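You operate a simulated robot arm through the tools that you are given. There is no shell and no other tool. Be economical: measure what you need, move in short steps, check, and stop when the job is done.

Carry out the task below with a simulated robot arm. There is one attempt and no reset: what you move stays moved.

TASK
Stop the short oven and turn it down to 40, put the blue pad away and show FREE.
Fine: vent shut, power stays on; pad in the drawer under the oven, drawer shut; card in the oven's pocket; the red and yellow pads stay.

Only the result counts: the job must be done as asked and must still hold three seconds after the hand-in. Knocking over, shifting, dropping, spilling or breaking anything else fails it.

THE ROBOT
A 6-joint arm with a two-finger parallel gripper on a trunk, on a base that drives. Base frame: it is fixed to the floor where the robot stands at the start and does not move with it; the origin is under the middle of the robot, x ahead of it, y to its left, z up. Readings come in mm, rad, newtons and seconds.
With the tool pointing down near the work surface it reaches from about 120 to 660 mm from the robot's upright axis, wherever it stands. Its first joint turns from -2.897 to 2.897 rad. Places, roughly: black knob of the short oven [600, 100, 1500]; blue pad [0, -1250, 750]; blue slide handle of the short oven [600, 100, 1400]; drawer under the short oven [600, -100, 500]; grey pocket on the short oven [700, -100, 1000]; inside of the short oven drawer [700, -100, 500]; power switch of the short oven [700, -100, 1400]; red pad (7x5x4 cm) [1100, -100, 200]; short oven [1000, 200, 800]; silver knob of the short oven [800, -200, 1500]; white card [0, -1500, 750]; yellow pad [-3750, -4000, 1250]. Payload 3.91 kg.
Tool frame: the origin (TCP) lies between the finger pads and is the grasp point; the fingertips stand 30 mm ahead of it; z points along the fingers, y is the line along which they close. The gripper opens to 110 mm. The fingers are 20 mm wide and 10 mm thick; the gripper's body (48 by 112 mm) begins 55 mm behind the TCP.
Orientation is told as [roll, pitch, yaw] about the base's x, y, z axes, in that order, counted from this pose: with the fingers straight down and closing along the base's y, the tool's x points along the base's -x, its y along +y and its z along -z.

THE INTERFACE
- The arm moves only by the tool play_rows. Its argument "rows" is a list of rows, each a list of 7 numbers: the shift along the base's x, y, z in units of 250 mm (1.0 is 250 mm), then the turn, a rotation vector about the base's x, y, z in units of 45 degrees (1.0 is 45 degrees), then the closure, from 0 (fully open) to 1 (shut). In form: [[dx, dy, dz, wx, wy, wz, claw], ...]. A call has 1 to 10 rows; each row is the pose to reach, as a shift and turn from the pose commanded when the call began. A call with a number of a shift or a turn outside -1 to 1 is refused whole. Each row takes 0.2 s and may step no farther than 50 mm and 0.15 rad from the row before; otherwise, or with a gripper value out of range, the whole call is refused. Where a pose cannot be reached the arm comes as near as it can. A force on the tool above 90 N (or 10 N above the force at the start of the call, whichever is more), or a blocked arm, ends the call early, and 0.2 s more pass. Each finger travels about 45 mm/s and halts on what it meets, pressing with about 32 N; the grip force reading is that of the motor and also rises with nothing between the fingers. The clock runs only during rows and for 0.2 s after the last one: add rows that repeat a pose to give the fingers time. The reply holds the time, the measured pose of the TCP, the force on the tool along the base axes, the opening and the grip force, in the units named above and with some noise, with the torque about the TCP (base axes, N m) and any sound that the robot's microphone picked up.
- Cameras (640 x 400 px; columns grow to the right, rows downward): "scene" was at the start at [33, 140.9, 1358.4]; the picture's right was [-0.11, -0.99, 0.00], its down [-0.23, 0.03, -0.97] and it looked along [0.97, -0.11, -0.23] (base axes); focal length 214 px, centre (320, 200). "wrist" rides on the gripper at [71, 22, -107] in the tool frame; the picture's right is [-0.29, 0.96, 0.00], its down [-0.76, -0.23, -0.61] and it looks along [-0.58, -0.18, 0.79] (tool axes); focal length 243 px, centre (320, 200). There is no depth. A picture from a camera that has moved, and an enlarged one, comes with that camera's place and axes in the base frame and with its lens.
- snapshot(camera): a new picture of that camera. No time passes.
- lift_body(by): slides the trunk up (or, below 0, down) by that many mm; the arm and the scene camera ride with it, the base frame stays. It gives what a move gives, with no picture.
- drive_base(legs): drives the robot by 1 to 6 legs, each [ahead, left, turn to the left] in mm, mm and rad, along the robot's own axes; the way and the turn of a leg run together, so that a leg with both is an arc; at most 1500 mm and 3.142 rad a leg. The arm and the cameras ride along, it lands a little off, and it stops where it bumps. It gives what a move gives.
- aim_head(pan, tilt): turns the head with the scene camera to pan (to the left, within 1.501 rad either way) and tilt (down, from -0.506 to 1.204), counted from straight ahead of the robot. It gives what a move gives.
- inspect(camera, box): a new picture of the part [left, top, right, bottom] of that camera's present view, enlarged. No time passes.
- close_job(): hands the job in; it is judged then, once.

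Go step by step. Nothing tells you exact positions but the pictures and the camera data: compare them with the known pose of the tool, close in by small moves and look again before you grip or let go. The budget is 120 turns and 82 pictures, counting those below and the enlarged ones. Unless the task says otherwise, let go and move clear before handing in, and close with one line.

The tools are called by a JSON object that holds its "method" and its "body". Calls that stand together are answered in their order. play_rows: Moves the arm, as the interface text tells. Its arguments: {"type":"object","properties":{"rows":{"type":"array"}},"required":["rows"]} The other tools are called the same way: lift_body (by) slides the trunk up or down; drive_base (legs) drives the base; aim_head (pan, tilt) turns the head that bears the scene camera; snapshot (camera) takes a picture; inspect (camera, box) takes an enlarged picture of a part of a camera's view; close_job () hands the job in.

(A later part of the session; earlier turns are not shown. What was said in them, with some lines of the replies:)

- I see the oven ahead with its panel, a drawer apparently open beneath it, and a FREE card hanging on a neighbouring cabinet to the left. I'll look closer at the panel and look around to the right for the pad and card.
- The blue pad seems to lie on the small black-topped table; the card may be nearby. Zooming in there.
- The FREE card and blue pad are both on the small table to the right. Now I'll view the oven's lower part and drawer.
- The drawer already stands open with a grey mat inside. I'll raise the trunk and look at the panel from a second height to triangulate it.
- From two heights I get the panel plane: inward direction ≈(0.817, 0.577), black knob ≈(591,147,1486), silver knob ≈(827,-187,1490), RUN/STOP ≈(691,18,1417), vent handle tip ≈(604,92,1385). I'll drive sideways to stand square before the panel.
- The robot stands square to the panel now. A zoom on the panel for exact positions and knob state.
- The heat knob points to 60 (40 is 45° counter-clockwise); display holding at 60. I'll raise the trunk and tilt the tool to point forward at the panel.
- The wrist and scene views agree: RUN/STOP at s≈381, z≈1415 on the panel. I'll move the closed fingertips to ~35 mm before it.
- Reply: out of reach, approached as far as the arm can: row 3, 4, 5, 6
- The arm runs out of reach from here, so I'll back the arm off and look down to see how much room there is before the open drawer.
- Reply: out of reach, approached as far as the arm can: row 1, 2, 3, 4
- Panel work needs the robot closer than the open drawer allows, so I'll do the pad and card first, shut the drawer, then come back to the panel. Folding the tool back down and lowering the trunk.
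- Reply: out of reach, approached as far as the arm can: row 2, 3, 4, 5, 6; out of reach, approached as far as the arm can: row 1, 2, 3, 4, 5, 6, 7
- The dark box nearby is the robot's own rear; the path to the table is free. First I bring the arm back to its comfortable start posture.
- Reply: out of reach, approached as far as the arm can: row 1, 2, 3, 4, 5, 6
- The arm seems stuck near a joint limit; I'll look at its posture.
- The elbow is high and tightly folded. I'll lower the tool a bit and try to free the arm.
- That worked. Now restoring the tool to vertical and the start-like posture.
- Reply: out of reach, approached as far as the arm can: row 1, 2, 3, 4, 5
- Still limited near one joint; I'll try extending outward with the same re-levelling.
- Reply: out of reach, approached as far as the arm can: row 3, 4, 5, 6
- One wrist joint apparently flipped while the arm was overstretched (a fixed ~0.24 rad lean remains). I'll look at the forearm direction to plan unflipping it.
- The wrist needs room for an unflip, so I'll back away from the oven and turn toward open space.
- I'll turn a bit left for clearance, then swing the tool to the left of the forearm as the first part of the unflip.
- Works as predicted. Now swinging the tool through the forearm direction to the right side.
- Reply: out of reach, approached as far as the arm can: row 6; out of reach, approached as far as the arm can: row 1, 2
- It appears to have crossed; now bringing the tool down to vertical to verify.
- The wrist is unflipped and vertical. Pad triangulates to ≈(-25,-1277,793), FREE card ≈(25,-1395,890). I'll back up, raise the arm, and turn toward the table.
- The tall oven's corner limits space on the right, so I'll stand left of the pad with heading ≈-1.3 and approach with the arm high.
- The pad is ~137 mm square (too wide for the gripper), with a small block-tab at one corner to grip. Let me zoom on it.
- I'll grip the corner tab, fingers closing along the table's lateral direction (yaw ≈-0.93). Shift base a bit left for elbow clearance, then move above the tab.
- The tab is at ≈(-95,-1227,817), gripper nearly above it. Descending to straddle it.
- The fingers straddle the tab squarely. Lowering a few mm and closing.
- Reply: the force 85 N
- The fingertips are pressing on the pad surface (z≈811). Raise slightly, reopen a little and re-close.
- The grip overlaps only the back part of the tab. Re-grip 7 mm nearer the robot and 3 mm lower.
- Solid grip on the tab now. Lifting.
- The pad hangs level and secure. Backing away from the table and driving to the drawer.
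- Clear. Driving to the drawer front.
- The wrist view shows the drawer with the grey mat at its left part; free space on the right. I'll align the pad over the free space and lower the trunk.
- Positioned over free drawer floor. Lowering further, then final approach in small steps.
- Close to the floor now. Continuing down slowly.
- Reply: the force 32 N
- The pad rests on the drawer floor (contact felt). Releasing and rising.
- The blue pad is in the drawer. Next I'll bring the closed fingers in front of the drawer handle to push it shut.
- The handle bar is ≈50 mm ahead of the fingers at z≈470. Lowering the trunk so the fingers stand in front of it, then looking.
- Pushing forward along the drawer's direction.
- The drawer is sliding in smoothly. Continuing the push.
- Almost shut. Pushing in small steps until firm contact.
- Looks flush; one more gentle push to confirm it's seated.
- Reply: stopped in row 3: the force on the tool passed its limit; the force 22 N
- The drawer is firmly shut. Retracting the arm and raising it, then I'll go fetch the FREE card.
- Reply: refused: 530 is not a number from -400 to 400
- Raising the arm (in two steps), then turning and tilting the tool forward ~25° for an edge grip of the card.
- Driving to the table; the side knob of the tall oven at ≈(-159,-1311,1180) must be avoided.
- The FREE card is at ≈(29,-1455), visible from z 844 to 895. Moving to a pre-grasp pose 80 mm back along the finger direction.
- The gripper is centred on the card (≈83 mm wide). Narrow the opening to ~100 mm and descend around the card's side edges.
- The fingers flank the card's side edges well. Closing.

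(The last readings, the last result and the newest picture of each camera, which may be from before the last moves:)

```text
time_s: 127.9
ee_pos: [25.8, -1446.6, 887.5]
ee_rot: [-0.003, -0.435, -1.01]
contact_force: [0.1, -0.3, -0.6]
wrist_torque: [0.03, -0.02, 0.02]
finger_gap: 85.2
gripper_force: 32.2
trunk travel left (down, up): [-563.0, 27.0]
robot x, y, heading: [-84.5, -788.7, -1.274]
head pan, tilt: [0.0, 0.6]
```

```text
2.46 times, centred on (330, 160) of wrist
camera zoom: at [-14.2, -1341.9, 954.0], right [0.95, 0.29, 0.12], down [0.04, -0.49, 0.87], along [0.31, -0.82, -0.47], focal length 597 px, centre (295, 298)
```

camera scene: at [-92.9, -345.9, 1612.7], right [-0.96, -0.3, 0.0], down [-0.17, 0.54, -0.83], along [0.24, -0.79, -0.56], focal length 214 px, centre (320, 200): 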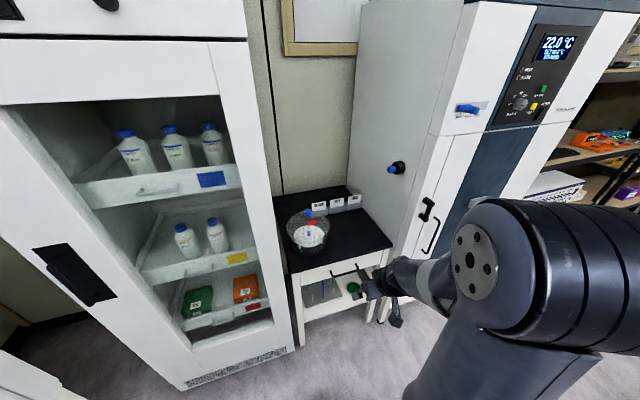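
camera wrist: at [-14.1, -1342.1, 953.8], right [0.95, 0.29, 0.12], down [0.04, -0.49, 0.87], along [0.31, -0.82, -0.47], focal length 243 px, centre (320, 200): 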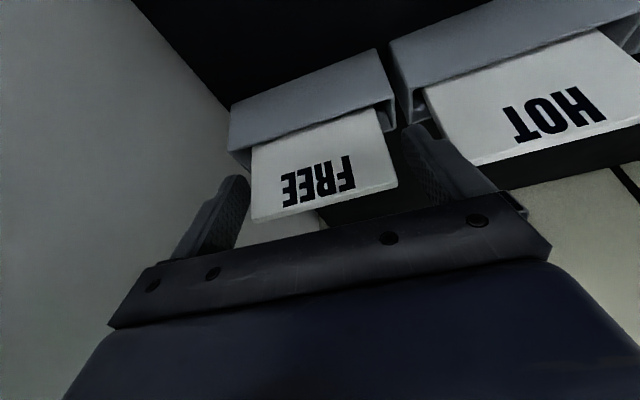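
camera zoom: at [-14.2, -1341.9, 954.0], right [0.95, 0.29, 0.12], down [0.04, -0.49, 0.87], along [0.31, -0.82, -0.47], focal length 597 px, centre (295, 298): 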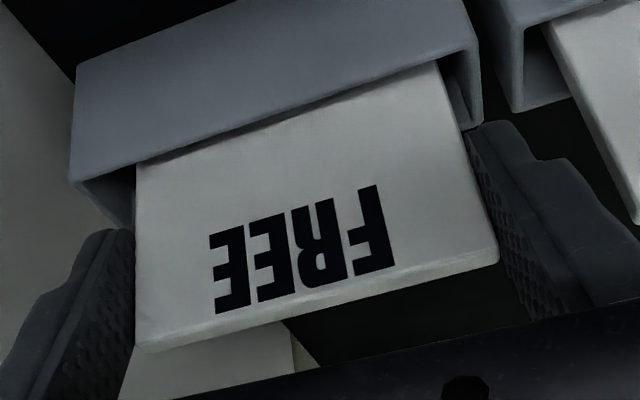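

Card gripped (85 mm). Lifting straight up out of the holder.

{"method": "play_rows", "body": {"rows": [[0, 0, 0.05, 0, 0, 0, 0.4], [0, 0, 0.1, 0, 0, 0, 0.4], [0, 0, 0.15, 0, 0, 0, 0.4], [0, 0, 0.22, 0, 0, 0, 0.4], [0, 0, 0.3, 0, 0, 0, 0.4], [0, 0, 0.4, 0, 0, 0, 0.4], [0, 0, 0.4, 0, 0, 0, 0.4]]}}

{"method": "snapshot", "body": {"camera": "wrist"}}

{"method": "inspect", "body": {"camera": "scene", "box": [290, 200, 450, 300]}}

```text
time_s: 129.5
ee_pos: [26.9, -1446.1, 990.4]
ee_rot: [-0.002, -0.436, -1.012]
contact_force: [-0.3, -0.6, -0.3]
wrist_torque: [0.01, 0.03, 0.0]
finger_gap: 85.1
gripper_force: 31.8
trunk travel left (down, up): [-563.0, 27.0]
robot x, y, heading: [-87.3, -790.0, -1.271]
head pan, tilt: [0.0, 0.6]
```

```text
18 pictures are left
camera wrist: at [-14.0, -1341.4, 1056.7], right [0.95, 0.29, 0.12], down [0.04, -0.49, 0.87], along [0.31, -0.82, -0.47], focal length 243 px, centre (320, 200)
```

wrist: 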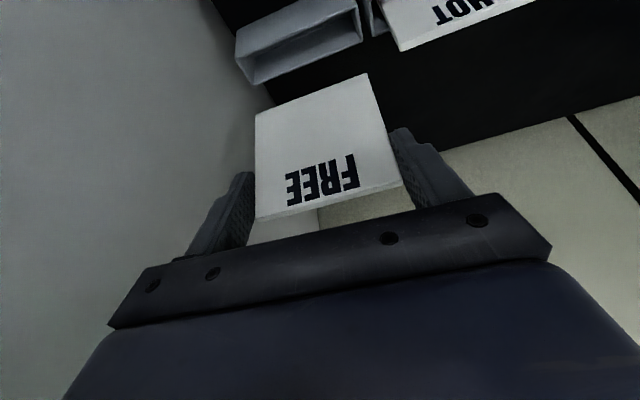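

```text
4.00 times, centred on (370, 250) of scene
camera zoom: at [67.1, -773.8, 1612.7], right [-0.95, -0.3, 0.0], down [-0.17, 0.54, -0.83], along [0.24, -0.79, -0.56], focal length 858 px, centre (120, 0)
```

zoom: 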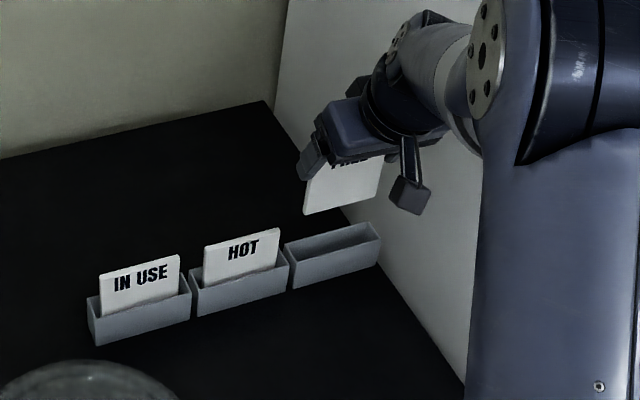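

The card is out cleanly. Pulling the arm back and driving to the oven (stopping short).

{"method": "play_rows", "body": {"rows": [[-0.03, 0.17, 0.02, 0, 0, 0, 0.4], [-0.06, 0.34, 0.04, 0, 0, 0, 0.4], [-0.1, 0.52, 0.06, 0, 0, 0, 0.4], [-0.13, 0.7, 0.08, 0, 0, 0, 0.4], [-0.16, 0.85, 0.08, 0, 0, 0, 0.4]]}}

{"method": "drive_base", "body": {"legs": [[-446, 0, 0], [0, 0, 1.887], [0, -309, 0], [288, 0, 0]]}}

{"method": "aim_head", "body": {"pan": -0.1, "tilt": 0.7}}

{"method": "snapshot", "body": {"camera": "scene"}}

{"method": "snapshot", "body": {"camera": "wrist"}}

```text
time_s: 130.7
ee_pos: [-14.1, -1233.2, 1009.4]
ee_rot: [0.0, -0.437, -1.009]
contact_force: [-0.1, -0.1, -0.5]
wrist_torque: [0.0, -0.01, -0.01]
finger_gap: 85.0
gripper_force: 31.6
trunk travel left (down, up): [-563.0, 27.0]
robot x, y, heading: [-89.1, -791.6, -1.266]
head pan, tilt: [0.0, 0.6]
```

```text
time_s: 141.3
ee_pos: [594.1, -225.8, 1009.2]
ee_rot: [-0.002, -0.438, 0.908]
contact_force: [-0.1, 0.5, -1.0]
wrist_torque: [-0.04, 0.0, -0.01]
finger_gap: 85.3
gripper_force: 31.4
trunk travel left (down, up): [-563.0, 27.0]
robot x, y, heading: [206.3, -450.0, 0.645]
head pan, tilt: [0.0, 0.6]
```

```text
time_s: 141.9
ee_pos: [594.7, -225.0, 1009.3]
ee_rot: [-0.001, -0.437, 0.909]
contact_force: [0.2, -1.0, -0.9]
wrist_torque: [-0.02, 0.0, 0.0]
finger_gap: 84.8
gripper_force: 32.2
trunk travel left (down, up): [-563.0, 27.0]
robot x, y, heading: [203.1, -442.6, 0.646]
head pan, tilt: [-0.099, 0.7]
```

```text
16 pictures are left
camera scene: at [134.6, -316.9, 1604.1], right [0.52, -0.85, 0.0], down [-0.55, -0.34, -0.77], along [0.65, 0.4, -0.64], focal length 214 px, centre (320, 200)
```

scene: 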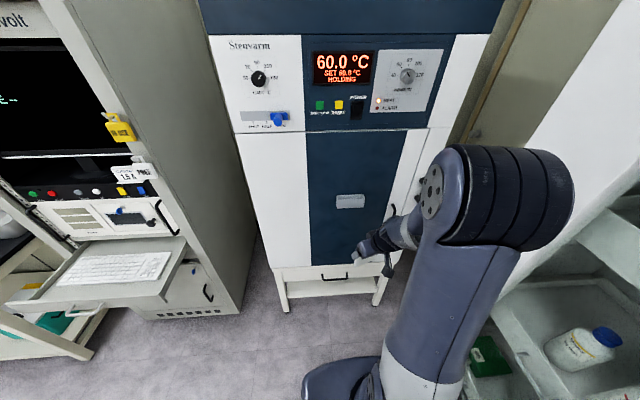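

```text
15 pictures are left
camera wrist: at [509.3, -298.3, 1076.3], right [-0.59, 0.8, 0.12], down [0.45, 0.2, 0.87], along [0.67, 0.57, -0.47], focal length 243 px, centre (320, 200)
```

wrist: 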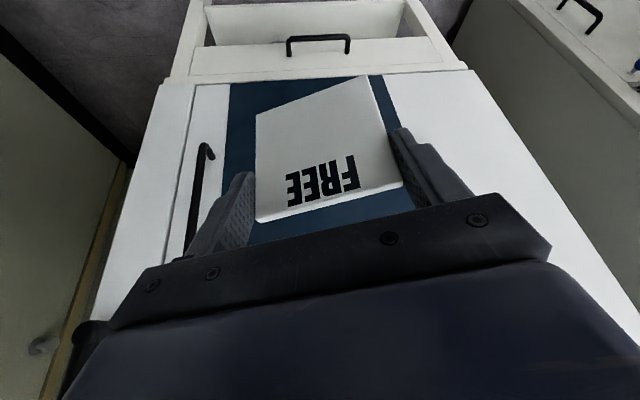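

Approach: zoom on the pocket to locate its rim precisely.

{"method": "inspect", "body": {"camera": "scene", "box": [318, 180, 382, 220]}}

```text
10.00 times, centred on (350, 200) of scene
camera zoom: at [134.6, -316.9, 1604.1], right [0.52, -0.85, 0.0], down [-0.55, -0.34, -0.77], along [0.65, 0.4, -0.64], focal length 2145 px, centre (20, 200)
```

zoom: 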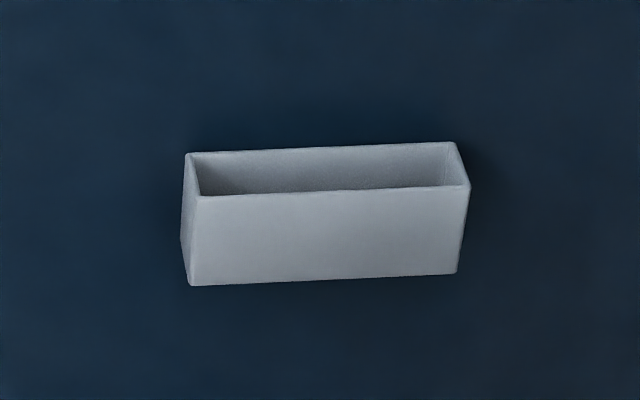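

Pocket: rim z≈1072, slot centre d≈567, s≈501. I'll raise and retract the arm, square its yaw to the oven, and tilt a bit more for clearance before driving closer.

{"method": "play_rows", "body": {"rows": [[-0.094, -0.047, 0.124, 0, 0, -0.075, 0.4], [-0.188, -0.094, 0.248, 0, 0, -0.15, 0.4], [-0.283, -0.141, 0.372, 0, 0, -0.224, 0.4], [-0.377, -0.188, 0.496, 0, 0, -0.299, 0.4], [-0.471, -0.235, 0.62, 0, 0, -0.374, 0.4]]}}

{"method": "play_rows", "body": {"rows": [[0, 0, 0, 0.052, -0.073, 0, 0.4], [0, 0, 0, 0.103, -0.146, 0, 0.4], [0, 0, 0, 0.103, -0.146, 0, 0.4]]}}

{"method": "drive_base", "body": {"legs": [[0, 0, -0.031], [230, 0, 0]]}}

```text
time_s: 143.1
ee_pos: [477.5, -285.4, 1166.4]
ee_rot: [-0.001, -0.435, 0.612]
contact_force: [-0.1, -0.8, -0.1]
wrist_torque: [0.0, 0.01, -0.01]
finger_gap: 85.1
gripper_force: 32.2
trunk travel left (down, up): [-563.0, 27.0]
robot x, y, heading: [202.4, -445.4, 0.65]
head pan, tilt: [-0.099, 0.7]
```

```text
time_s: 143.9
ee_pos: [477.4, -285.2, 1165.6]
ee_rot: [-0.003, -0.576, 0.613]
contact_force: [0.5, 0.4, -1.1]
wrist_torque: [-0.03, 0.02, 0.04]
finger_gap: 85.1
gripper_force: 32.0
trunk travel left (down, up): [-563.0, 27.0]
robot x, y, heading: [199.5, -445.8, 0.645]
head pan, tilt: [-0.099, 0.7]
```

```text
time_s: 146.1
ee_pos: [675.2, -157.3, 1165.6]
ee_rot: [-0.001, -0.577, 0.582]
contact_force: [-0.5, 0.2, -0.1]
wrist_torque: [0.02, 0.01, 0.01]
finger_gap: 85.2
gripper_force: 31.7
trunk travel left (down, up): [-563.0, 27.0]
robot x, y, heading: [396.7, -308.4, 0.616]
head pan, tilt: [-0.099, 0.7]
```

Moving the card over the slot, still above the rim.

{"method": "play_rows", "body": {"rows": [[0.084, 0.087, 0.01, 0, 0, 0.014, 0.4], [0.168, 0.174, 0.02, 0, 0, 0.028, 0.4], [0.252, 0.261, 0.02, 0, 0, 0.042, 0.4], [0.252, 0.261, 0.02, 0, 0, 0.042, 0.4]]}}

{"method": "snapshot", "body": {"camera": "wrist"}}

{"method": "snapshot", "body": {"camera": "scene"}}

```text
time_s: 147.1
ee_pos: [736.4, -90.4, 1169.8]
ee_rot: [-0.001, -0.576, 0.615]
contact_force: [-0.1, 0.6, -1.6]
wrist_torque: [0.0, 0.0, 0.03]
finger_gap: 85.2
gripper_force: 32.1
trunk travel left (down, up): [-563.0, 27.0]
robot x, y, heading: [393.4, -307.8, 0.619]
head pan, tilt: [-0.099, 0.7]
```

```text
13 pictures are left
camera wrist: at [627.8, -140.1, 1220.7], right [-0.35, 0.92, 0.16], down [0.38, -0.01, 0.92], along [0.85, 0.39, -0.35], focal length 243 px, centre (320, 200)
```

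wrist: 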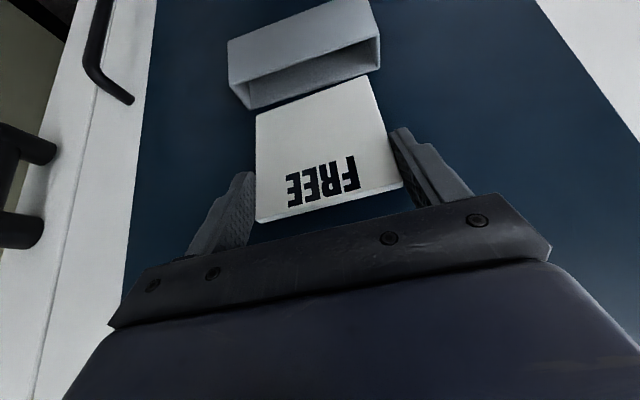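

```text
12 pictures are left
camera scene: at [331.3, -178.2, 1604.1], right [0.5, -0.87, 0.0], down [-0.56, -0.32, -0.76], along [0.66, 0.38, -0.64], focal length 214 px, centre (320, 200)
```

scene: 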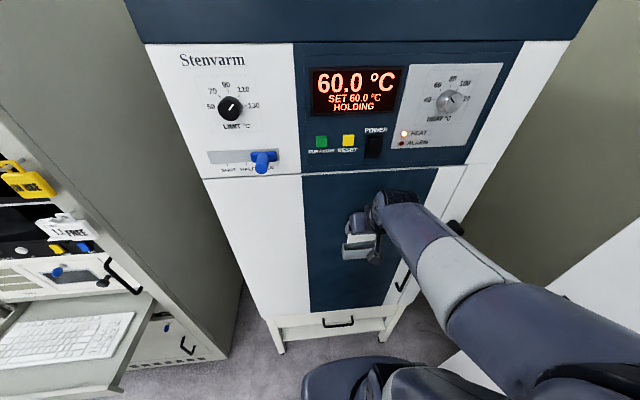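

The card is right over the slot (bottom d≈567 vs slot centre 568, s 498 vs 497). Lowering it straight in.

{"method": "play_rows", "body": {"rows": [[0, 0, -0.05, 0, 0, 0, 0.4], [0, 0, -0.1, 0, 0, 0, 0.4], [0, 0, -0.15, 0, 0, 0, 0.4], [0, 0, -0.19, 0, 0, 0, 0.4], [0, 0, -0.22, 0, 0, 0, 0.4], [0, 0, -0.22, 0, 0, 0, 0.4]]}}

{"method": "snapshot", "body": {"camera": "wrist"}}

```text
time_s: 148.5
ee_pos: [737.2, -92.3, 1116.2]
ee_rot: [0.0, -0.575, 0.615]
contact_force: [0.6, 0.7, -0.3]
wrist_torque: [-0.01, 0.02, 0.04]
finger_gap: 85.1
gripper_force: 32.1
trunk travel left (down, up): [-563.0, 27.0]
robot x, y, heading: [395.6, -306.4, 0.619]
head pan, tilt: [-0.099, 0.7]
```

```text
11 pictures are left
camera wrist: at [627.6, -141.7, 1167.6], right [-0.35, 0.92, 0.16], down [0.38, -0.01, 0.92], along [0.85, 0.39, -0.35], focal length 243 px, centre (320, 200)
```

wrist: 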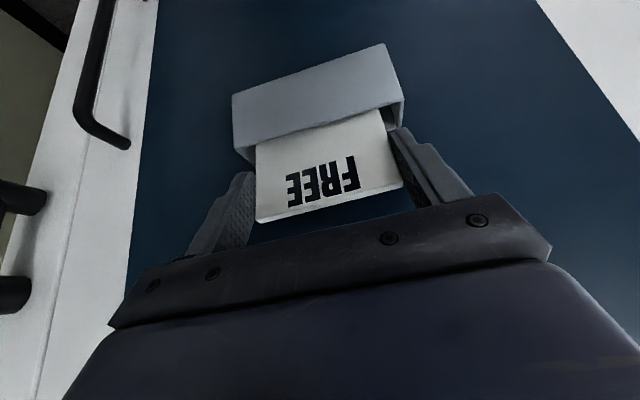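

It's in the pocket. A few mm more, then release and back off along the finger axis.

{"method": "play_rows", "body": {"rows": [[0, 0, -0.012, 0, 0, 0, 0.4], [0, 0, -0.02, 0, 0, 0, 0.4], [0, 0, -0.02, 0, 0, 0, 0.15], [0, 0, -0.02, 0, 0, 0, 0.1], [0, 0, -0.02, 0, 0, 0, 0.1], [-0.05, -0.036, 0.08, 0, 0, 0, 0.1], [-0.12, -0.085, 0.2, 0, 0, 0, 0.1], [-0.2, -0.141, 0.3, 0, 0, 0, 0.1]]}}

{"method": "snapshot", "body": {"camera": "wrist"}}

```text
time_s: 150.3
ee_pos: [686.4, -126.3, 1192.7]
ee_rot: [-0.001, -0.576, 0.616]
contact_force: [0.2, 0.5, -0.5]
wrist_torque: [0.0, 0.01, 0.01]
finger_gap: 99.0
gripper_force: 0.0
trunk travel left (down, up): [-563.0, 27.0]
robot x, y, heading: [391.2, -306.7, 0.621]
head pan, tilt: [-0.099, 0.7]
```

```text
10 pictures are left
camera wrist: at [576.8, -177.3, 1244.5], right [-0.35, 0.92, 0.16], down [0.38, -0.01, 0.92], along [0.85, 0.39, -0.35], focal length 243 px, centre (320, 200)
```

wrist: 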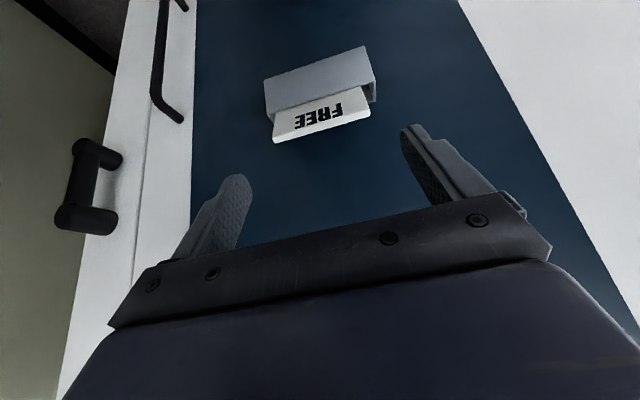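

The FREE card sits in the pocket. Now the panel: shift the base left, then raise and tilt the tool to point forward with the wrist kept in a good region.

{"method": "lift_body", "body": {"by": 25}}

{"method": "drive_base", "body": {"legs": [[0, 110, 0]]}}

{"method": "play_rows", "body": {"rows": [[0.028, 0.02, 0.103, 0.096, -0.136, 0, 0.3], [0.057, 0.04, 0.206, 0.193, -0.272, 0, 0.6], [0.085, 0.061, 0.309, 0.289, -0.409, 0, 0.8], [0.114, 0.081, 0.412, 0.385, -0.545, 0, 1], [0.114, 0.081, 0.412, 0.385, -0.545, 0, 1]]}}

```text
time_s: 151.0
ee_pos: [686.6, -127.3, 1217.5]
ee_rot: [-0.004, -0.576, 0.615]
contact_force: [1.0, 0.3, 0.2]
wrist_torque: [-0.02, -0.02, -0.01]
finger_gap: 98.9
gripper_force: 0.1
trunk travel left (down, up): [-588.0, 2.0]
robot x, y, heading: [395.8, -310.2, 0.62]
head pan, tilt: [-0.099, 0.7]
```

```text
time_s: 152.2
ee_pos: [622.5, -36.3, 1217.4]
ee_rot: [-0.002, -0.577, 0.619]
contact_force: [-0.3, 0.0, 0.0]
wrist_torque: [0.01, -0.01, 0.03]
finger_gap: 99.4
gripper_force: 0.0
trunk travel left (down, up): [-588.0, 2.0]
robot x, y, heading: [330.2, -219.2, 0.618]
head pan, tilt: [-0.099, 0.7]
```

```text
time_s: 153.4
ee_pos: [651.0, -16.3, 1322.9]
ee_rot: [-0.006, -1.1, 0.62]
contact_force: [-0.4, 0.5, 0.2]
wrist_torque: [0.0, 0.0, 0.01]
finger_gap: 0.3
gripper_force: 3.5
trunk travel left (down, up): [-588.0, 2.0]
robot x, y, heading: [329.3, -218.9, 0.616]
head pan, tilt: [-0.099, 0.7]
```

No reach problem. Completing the tilt to horizontal in front of RUN/STOP.

{"method": "play_rows", "body": {"rows": [[-0.015, 0, 0.092, 0.087, -0.123, 0, 1], [-0.03, 0, 0.184, 0.173, -0.245, 0, 1], [-0.045, 0, 0.276, 0.26, -0.368, 0, 1], [-0.06, -0.001, 0.368, 0.346, -0.49, 0, 1], [-0.06, -0.001, 0.368, 0.346, -0.49, 0, 1]]}}

{"method": "snapshot", "body": {"camera": "wrist"}}

```text
time_s: 154.6
ee_pos: [641.8, -15.8, 1411.9]
ee_rot: [-0.035, -1.559, 0.642]
contact_force: [-0.3, -0.1, -0.4]
wrist_torque: [-0.02, -0.03, 0.02]
finger_gap: 0.3
gripper_force: 32.1
trunk travel left (down, up): [-588.0, 2.0]
robot x, y, heading: [327.4, -217.6, 0.618]
head pan, tilt: [-0.099, 0.7]
```

```text
9 pictures are left
camera wrist: at [539.9, -59.6, 1341.5], right [-0.54, 0.79, 0.29], down [-0.36, -0.53, 0.77], along [0.76, 0.31, 0.57], focal length 243 px, centre (320, 200)
```

wrist: 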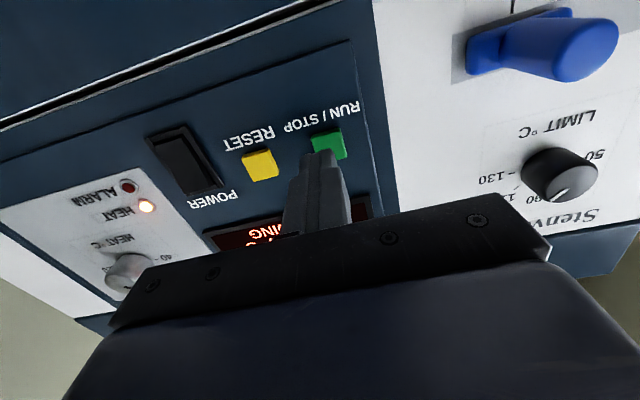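

Aligned within 5 mm of the green button. Pressing RUN/STOP once and retracting.

{"method": "play_rows", "body": {"rows": [[-0.012, 0.016, 0.02, 0, 0, 0, 1], [0.04, 0.055, 0.02, 0, 0, 0, 1], [0.076, 0.078, 0.02, 0, 0, 0, 1], [0.089, 0.088, 0.02, 0, 0, 0, 1], [0.102, 0.097, 0.02, 0, 0, 0, 1], [0.108, 0.101, 0.02, 0, 0, 0, 1]]}}

```text
time_s: 156.0
ee_pos: [659.8, 7.7, 1417.7]
ee_rot: [-1.992, -1.57, 2.606]
contact_force: [-11.0, -7.4, -6.5]
wrist_torque: [-0.09, 0.14, 0.02]
finger_gap: 0.0
gripper_force: 31.9
out of reach, approached as far as the arm can: row 3
trunk travel left (down, up): [-588.0, 2.0]
robot x, y, heading: [333.5, -218.2, 0.617]
head pan, tilt: [-0.099, 0.7]
heard: click
```

A click. Retracting and checking the display.

{"method": "play_rows", "body": {"rows": [[-0.05, -0.035, 0, 0, 0, 0, 1], [-0.13, -0.092, 0, 0, 0, 0, 1], [-0.2, -0.141, 0, 0, 0, 0, 1]]}}

{"method": "inspect", "body": {"camera": "scene", "box": [190, 50, 510, 250]}}

```text
time_s: 157.0
ee_pos: [636.2, -5.1, 1385.7]
ee_rot: [0.048, -1.458, 0.582]
contact_force: [0.6, 0.4, -1.2]
wrist_torque: [-0.05, 0.0, 0.01]
finger_gap: 0.2
gripper_force: 32.0
out of reach, approached as far as the arm can: row 1, 2
trunk travel left (down, up): [-588.0, 2.0]
robot x, y, heading: [329.8, -218.0, 0.618]
head pan, tilt: [-0.099, 0.7]
stopped in row 3: the arm was blocked; the commanded pose is now the measured one
```

```text
2.00 times, centred on (350, 150) of scene
camera zoom: at [267.8, -88.0, 1629.1], right [0.5, -0.87, 0.0], down [-0.56, -0.32, -0.76], along [0.66, 0.38, -0.64], focal length 429 px, centre (260, 300)
```

zoom: 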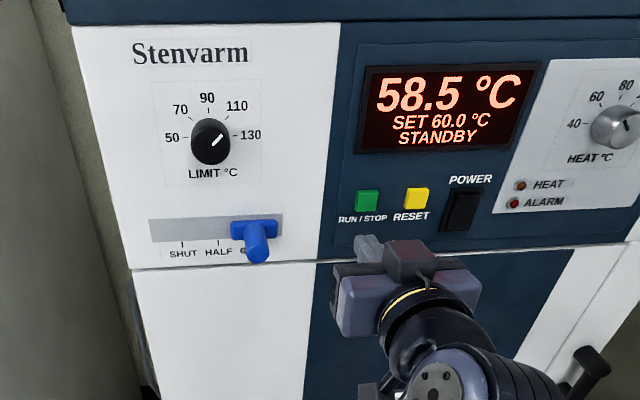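

Display now reads STANDBY. The arm's inner limit is close, so I back the base slightly and shift left for the vent handle.

{"method": "drive_base", "body": {"legs": [[-45, 0, 0], [0, 60, 0]]}}

```text
time_s: 158.4
ee_pos: [562.9, 17.0, 1385.1]
ee_rot: [0.044, -1.461, 0.585]
contact_force: [0.1, -0.3, 1.0]
wrist_torque: [-0.03, -0.01, 0.0]
finger_gap: 0.0
gripper_force: 31.7
trunk travel left (down, up): [-588.0, 2.0]
robot x, y, heading: [257.8, -199.4, 0.618]
head pan, tilt: [-0.099, 0.7]
```

Moving the fingertips to the right side of the vent handle, then sliding it left toward SHUT.

{"method": "play_rows", "body": {"rows": [[0.02, 0.14, 0.01, 0, 0, 0, 1], [0.09, 0.17, 0.02, 0, 0, 0, 1], [0.17, 0.203, 0.02, 0, 0, 0, 1], [0.17, 0.203, 0.02, 0, 0, 0, 1]]}}

{"method": "snapshot", "body": {"camera": "wrist"}}

```text
time_s: 159.4
ee_pos: [606.1, 67.7, 1392.7]
ee_rot: [0.049, -1.459, 0.583]
contact_force: [0.6, -0.1, -0.2]
wrist_torque: [0.0, 0.01, 0.0]
finger_gap: 0.0
gripper_force: 31.9
out of reach, approached as far as the arm can: row 1, 2
trunk travel left (down, up): [-588.0, 2.0]
robot x, y, heading: [258.2, -196.9, 0.619]
head pan, tilt: [-0.099, 0.7]
```

```text
7 pictures are left
camera wrist: at [500.5, 19.2, 1333.9], right [-0.54, 0.79, 0.29], down [-0.28, -0.5, 0.82], along [0.8, 0.36, 0.49], focal length 243 px, centre (320, 200)
```

wrist: 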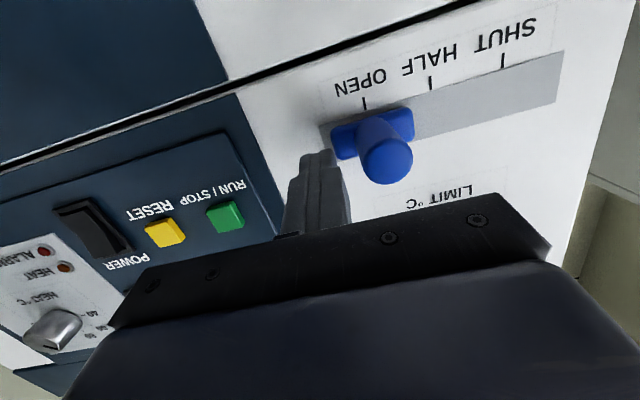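

Finger is just right of the handle. Sliding left ~85 mm.

{"method": "play_rows", "body": {"rows": [[-0.028, 0.04, 0, 0, 0, 0, 1], [-0.056, 0.08, 0, 0, 0, 0, 1], [-0.084, 0.119, 0, 0, 0, 0, 1], [-0.112, 0.159, 0, 0, 0, 0, 1], [-0.14, 0.198, 0, 0, 0, 0, 1], [-0.168, 0.238, 0, 0, 0, 0, 1], [-0.196, 0.278, 0, 0, 0, 0, 1], [-0.196, 0.278, 0, 0, 0, 0, 1]]}}

{"method": "snapshot", "body": {"camera": "wrist"}}

```text
time_s: 161.2
ee_pos: [555.5, 137.4, 1390.5]
ee_rot: [0.048, -1.458, 0.579]
contact_force: [0.4, 0.1, -0.3]
wrist_torque: [-0.03, 0.0, 0.0]
finger_gap: 0.1
gripper_force: 32.1
trunk travel left (down, up): [-588.0, 2.0]
robot x, y, heading: [257.2, -194.6, 0.619]
head pan, tilt: [-0.099, 0.7]
```

```text
6 pictures are left
camera wrist: at [450.4, 88.1, 1331.7], right [-0.54, 0.79, 0.29], down [-0.28, -0.5, 0.82], along [0.8, 0.36, 0.49], focal length 243 px, centre (320, 200)
```

wrist: 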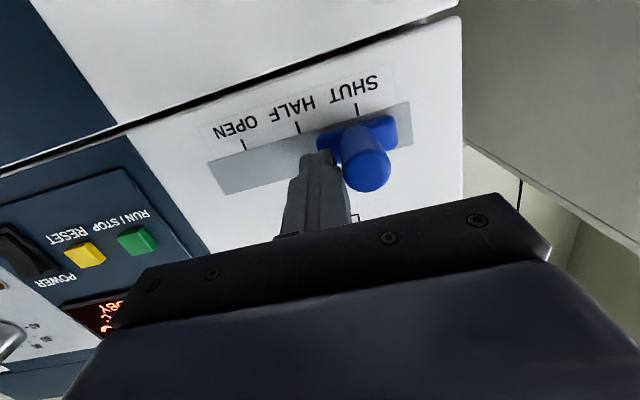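

Nearly at SHUT; nudging further until the end stop.

{"method": "play_rows", "body": {"rows": [[-0.009, 0.013, 0, 0, 0, 0, 1], [-0.018, 0.026, 0, 0, 0, 0, 1], [-0.023, 0.033, 0, 0, 0, 0, 1]]}}

```text
time_s: 162.0
ee_pos: [553.7, 142.9, 1390.2]
ee_rot: [0.061, -1.458, 0.563]
contact_force: [5.9, -9.8, -1.9]
wrist_torque: [-0.09, -0.03, 0.03]
finger_gap: 0.2
gripper_force: 32.2
trunk travel left (down, up): [-588.0, 2.0]
robot x, y, heading: [256.4, -195.2, 0.621]
head pan, tilt: [-0.099, 0.7]
```

The handle hit its end stop at SHUT. Moving off it and repositioning the base for the silver knob.

{"method": "play_rows", "body": {"rows": [[0.014, -0.02, 0, 0, 0, 0, 1], [0.035, -0.049, 0, 0, 0, 0, 1]]}}

{"method": "drive_base", "body": {"legs": [[-70, 0, 0], [0, -252, 0]]}}

{"method": "play_rows", "body": {"rows": [[0.08, -0.114, 0.04, 0.016, -0.023, 0, 0.8], [0.16, -0.228, 0.08, 0.033, -0.047, 0, 0.6], [0.24, -0.342, 0.12, 0.05, -0.07, 0, 0.4], [0.33, -0.46, 0.16, 0.066, -0.093, 0, 0.4]]}}

```text
time_s: 162.6
ee_pos: [558.6, 132.6, 1390.3]
ee_rot: [0.051, -1.459, 0.581]
contact_force: [0.0, -0.6, -0.8]
wrist_torque: [-0.01, 0.01, -0.01]
finger_gap: 0.2
gripper_force: 32.0
trunk travel left (down, up): [-588.0, 2.0]
robot x, y, heading: [259.7, -197.7, 0.624]
head pan, tilt: [-0.099, 0.7]
```

```text
time_s: 165.1
ee_pos: [635.2, -95.2, 1391.5]
ee_rot: [0.06, -1.461, 0.57]
contact_force: [0.2, -0.3, -0.4]
wrist_torque: [0.01, -0.01, 0.0]
finger_gap: 0.2
gripper_force: 32.0
trunk travel left (down, up): [-588.0, 2.0]
robot x, y, heading: [333.3, -424.9, 0.623]
head pan, tilt: [-0.099, 0.7]
stopped in leg 2: the robot was blocked; the commanded pose is now the measured one
```

```text
time_s: 166.1
ee_pos: [715.6, -209.1, 1433.8]
ee_rot: [0.251, -1.55, 0.379]
contact_force: [-0.2, -0.3, 0.3]
wrist_torque: [-0.01, 0.0, 0.01]
finger_gap: 65.7
gripper_force: 0.0
trunk travel left (down, up): [-588.0, 2.0]
robot x, y, heading: [335.1, -422.4, 0.619]
head pan, tilt: [-0.099, 0.7]
```

The base touched something on the right (near the cabinet), so I ease left a bit, then raise the tool to knob height and look.

{"method": "drive_base", "body": {"legs": [[0, 20, 0], [35, 0, 0]]}}

{"method": "play_rows", "body": {"rows": [[0.035, -0.05, 0.07, 0, 0, 0, 0.4], [0.07, -0.1, 0.14, 0, 0, 0, 0.4], [0.1, -0.145, 0.21, 0, 0, 0, 0.4], [0.1, -0.145, 0.21, 0, 0, 0, 0.4]]}}

{"method": "snapshot", "body": {"camera": "wrist"}}

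```text
time_s: 167.3
ee_pos: [733.4, -170.3, 1433.8]
ee_rot: [0.235, -1.548, 0.394]
contact_force: [-1.2, -0.2, -0.4]
wrist_torque: [-0.01, -0.03, 0.02]
finger_gap: 65.7
gripper_force: 0.0
trunk travel left (down, up): [-588.0, 2.0]
robot x, y, heading: [354.5, -384.8, 0.614]
head pan, tilt: [-0.099, 0.7]
```

```text
time_s: 168.3
ee_pos: [759.7, -208.6, 1484.4]
ee_rot: [0.246, -1.548, 0.381]
contact_force: [1.1, -0.9, -0.4]
wrist_torque: [0.0, -0.02, -0.03]
finger_gap: 66.1
gripper_force: 0.0
trunk travel left (down, up): [-588.0, 2.0]
robot x, y, heading: [354.3, -385.2, 0.62]
head pan, tilt: [-0.099, 0.7]
```

```text
5 pictures are left
camera wrist: at [658.3, -254.1, 1416.9], right [-0.56, 0.78, 0.3], down [-0.34, -0.54, 0.77], along [0.76, 0.33, 0.56], focal length 243 px, centre (320, 200)
```

wrist: 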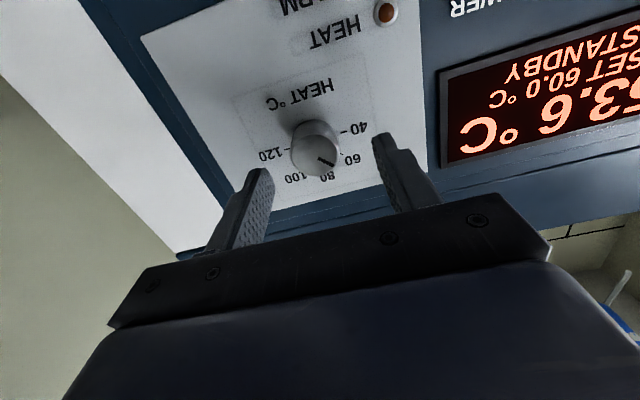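

Well aligned with the knob (s≈612, z≈1486). Driving forward so the open fingers straddle it without overstretching the arm.

{"method": "drive_base", "body": {"legs": [[36, 0, 0]]}}

```text
time_s: 169.2
ee_pos: [789.4, -185.9, 1485.5]
ee_rot: [0.235, -1.548, 0.395]
contact_force: [0.2, 0.0, 0.9]
wrist_torque: [0.0, 0.04, -0.01]
finger_gap: 65.8
gripper_force: 0.0
trunk travel left (down, up): [-588.0, 2.0]
robot x, y, heading: [378.9, -363.1, 0.62]
head pan, tilt: [-0.099, 0.7]
```

{"method": "play_rows", "body": {"rows": [[0.034, 0, 0.003, 0, 0, 0, 0.4], [0.034, 0, 0.003, 0, 0, 0, 0.55], [0.034, 0, 0.003, 0, 0, 0, 0.7], [0.034, 0, 0.003, 0, 0, 0, 0.8], [0.034, 0, 0.003, 0, 0, 0, 0.8]]}}

{"method": "inspect", "body": {"camera": "wrist", "box": [200, 60, 640, 260]}}

```text
time_s: 170.4
ee_pos: [797.5, -186.5, 1486.7]
ee_rot: [0.24, -1.548, 0.391]
contact_force: [-0.2, 0.7, 1.8]
wrist_torque: [-0.01, -0.01, -0.96]
finger_gap: 36.4
gripper_force: 45.0
trunk travel left (down, up): [-588.0, 2.0]
robot x, y, heading: [379.4, -368.3, 0.622]
head pan, tilt: [-0.099, 0.7]
```

```text
1.45 times, centred on (420, 160) of wrist
camera zoom: at [695.5, -233.2, 1417.0], right [-0.56, 0.78, 0.29], down [-0.34, -0.54, 0.77], along [0.76, 0.33, 0.56], focal length 353 px, centre (174, 258)
```

zoom: 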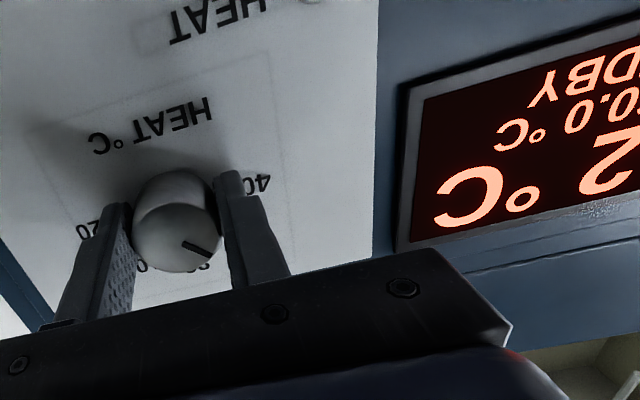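

Knob gripped. Turning 45° counter-clockwise (about -d).

{"method": "play_rows", "body": {"rows": [[0, 0, 0, -0.136, -0.096, 0, 0.8], [0, 0, 0, -0.272, -0.192, 0, 0.8], [0, 0, 0, -0.409, -0.289, 0, 0.8], [0, 0, 0, -0.545, -0.385, 0, 0.8], [0, 0, 0, -0.681, -0.481, 0, 0.8], [0, 0, 0, -0.817, -0.577, 0, 0.8], [0, 0, 0, -0.817, -0.577, 0, 0.8]]}}

{"method": "snapshot", "body": {"camera": "scene"}}

```text
time_s: 172.0
ee_pos: [797.0, -188.8, 1486.5]
ee_rot: [-1.533, -0.791, 2.156]
contact_force: [2.9, -6.0, 3.6]
wrist_torque: [0.28, -0.35, -1.18]
finger_gap: 35.7
gripper_force: 44.9
trunk travel left (down, up): [-588.0, 2.0]
robot x, y, heading: [383.7, -367.2, 0.622]
head pan, tilt: [-0.099, 0.7]
```

```text
3 pictures are left
camera scene: at [317.0, -235.9, 1629.2], right [0.5, -0.87, 0.0], down [-0.56, -0.32, -0.77], along [0.66, 0.38, -0.64], focal length 214 px, centre (320, 200)
```

scene: 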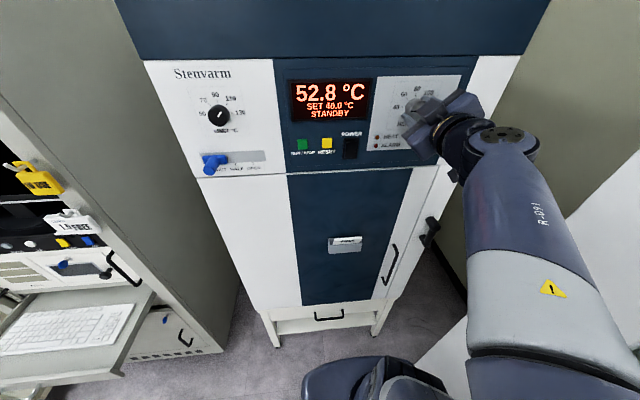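

{"method": "inspect", "body": {"camera": "scene", "box": [285, 76, 381, 136]}}

```text
6.67 times, centred on (333, 106) of scene
camera zoom: at [317.0, -235.9, 1629.2], right [0.5, -0.87, 0.0], down [-0.56, -0.32, -0.77], along [0.66, 0.38, -0.64], focal length 1430 px, centre (233, 827)
```

zoom: 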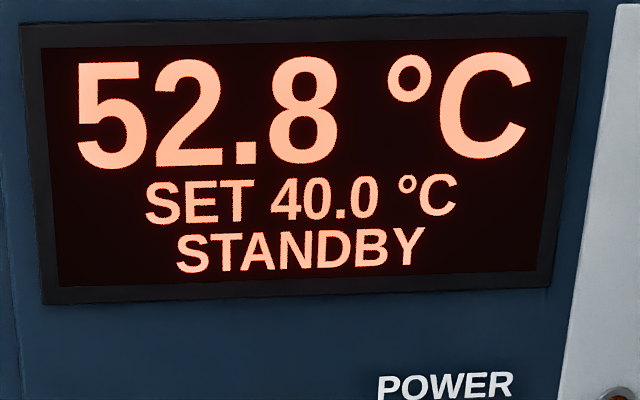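

SET 40.0 °C, STANDBY. Releasing the knob and backing straight out.

{"method": "play_rows", "body": {"rows": [[0, 0, 0, -0.817, -0.577, 0, 0.6], [0, 0, 0, 0, 0, 0, 0.4]]}}

```text
refused: row 1 steps farther than a row can; nothing moved
```

{"method": "play_rows", "body": {"rows": [[0, 0, 0, 0, 0, 0, 0.6], [0, 0, 0, 0, 0, 0, 0.4], [0, 0, 0, 0, 0, 0, 0.3], [0, 0, 0, 0, 0, 0, 0.3]]}}

{"method": "drive_base", "body": {"legs": [[-130, 0, 0]]}}

{"method": "snapshot", "body": {"camera": "scene"}}

```text
time_s: 173.0
ee_pos: [797.1, -187.4, 1486.8]
ee_rot: [-1.534, -0.79, 2.155]
contact_force: [-1.0, 1.6, 0.2]
wrist_torque: [0.03, -0.03, -0.02]
finger_gap: 76.9
gripper_force: 0.0
trunk travel left (down, up): [-588.0, 2.0]
robot x, y, heading: [378.2, -364.2, 0.619]
head pan, tilt: [-0.099, 0.7]
```

```text
time_s: 174.3
ee_pos: [691.3, -261.3, 1486.8]
ee_rot: [-1.536, -0.792, 2.161]
contact_force: [0.4, -0.2, -0.1]
wrist_torque: [0.01, 0.02, 0.0]
finger_gap: 77.0
gripper_force: 0.1
trunk travel left (down, up): [-588.0, 2.0]
robot x, y, heading: [275.9, -438.1, 0.619]
head pan, tilt: [-0.099, 0.7]
```

```text
1 pictures are left
camera scene: at [211.0, -310.2, 1629.1], right [0.5, -0.87, 0.0], down [-0.56, -0.32, -0.77], along [0.66, 0.38, -0.64], focal length 214 px, centre (320, 200)
```

scene: 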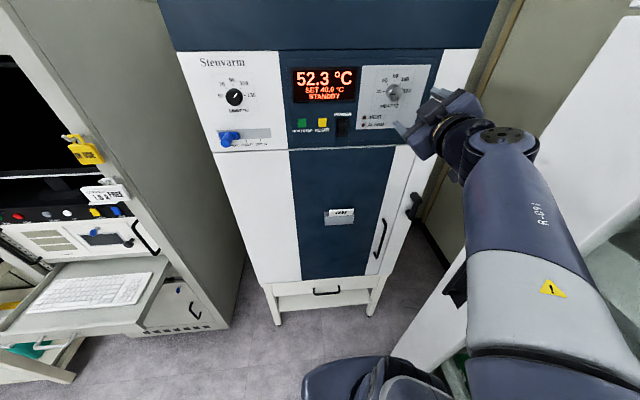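

Everything looks in place; one last check of the panel.

{"method": "inspect", "body": {"camera": "scene", "box": [205, 60, 429, 200]}}

```text
2.86 times, centred on (317, 130) of scene
camera zoom: at [211.0, -310.2, 1629.1], right [0.5, -0.87, 0.0], down [-0.56, -0.32, -0.77], along [0.66, 0.38, -0.64], focal length 613 px, centre (329, 400)
```

zoom: 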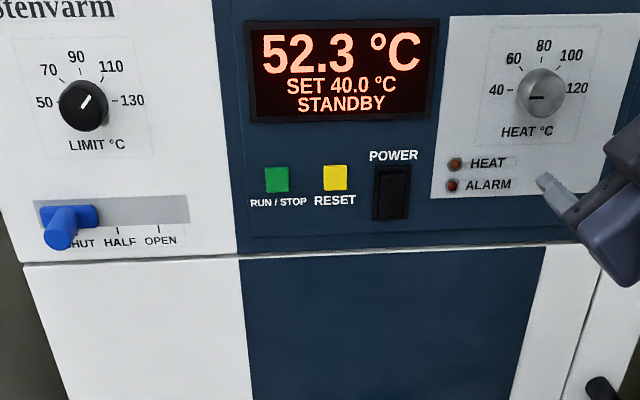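

The panel reads STANDBY with SET 40.0, the vent is at SHUT, and power is on. The card is in the pocket, the drawer is shut with the pad inside, and the arm is clear, so I'm handing in.

{"method": "close_job", "body": {}}

```text
The job is handed in.
```

The short oven is stopped (display reads STANDBY) and set to 40.0 °C with power on and the vent at SHUT, the blue pad is in the closed drawer, and the FREE card is in the oven's pocket; I didn't touch the red or yellow pads, and the base was blocked once near the cabinet right of the oven while I moved sideways, with no sign that anything shifted.
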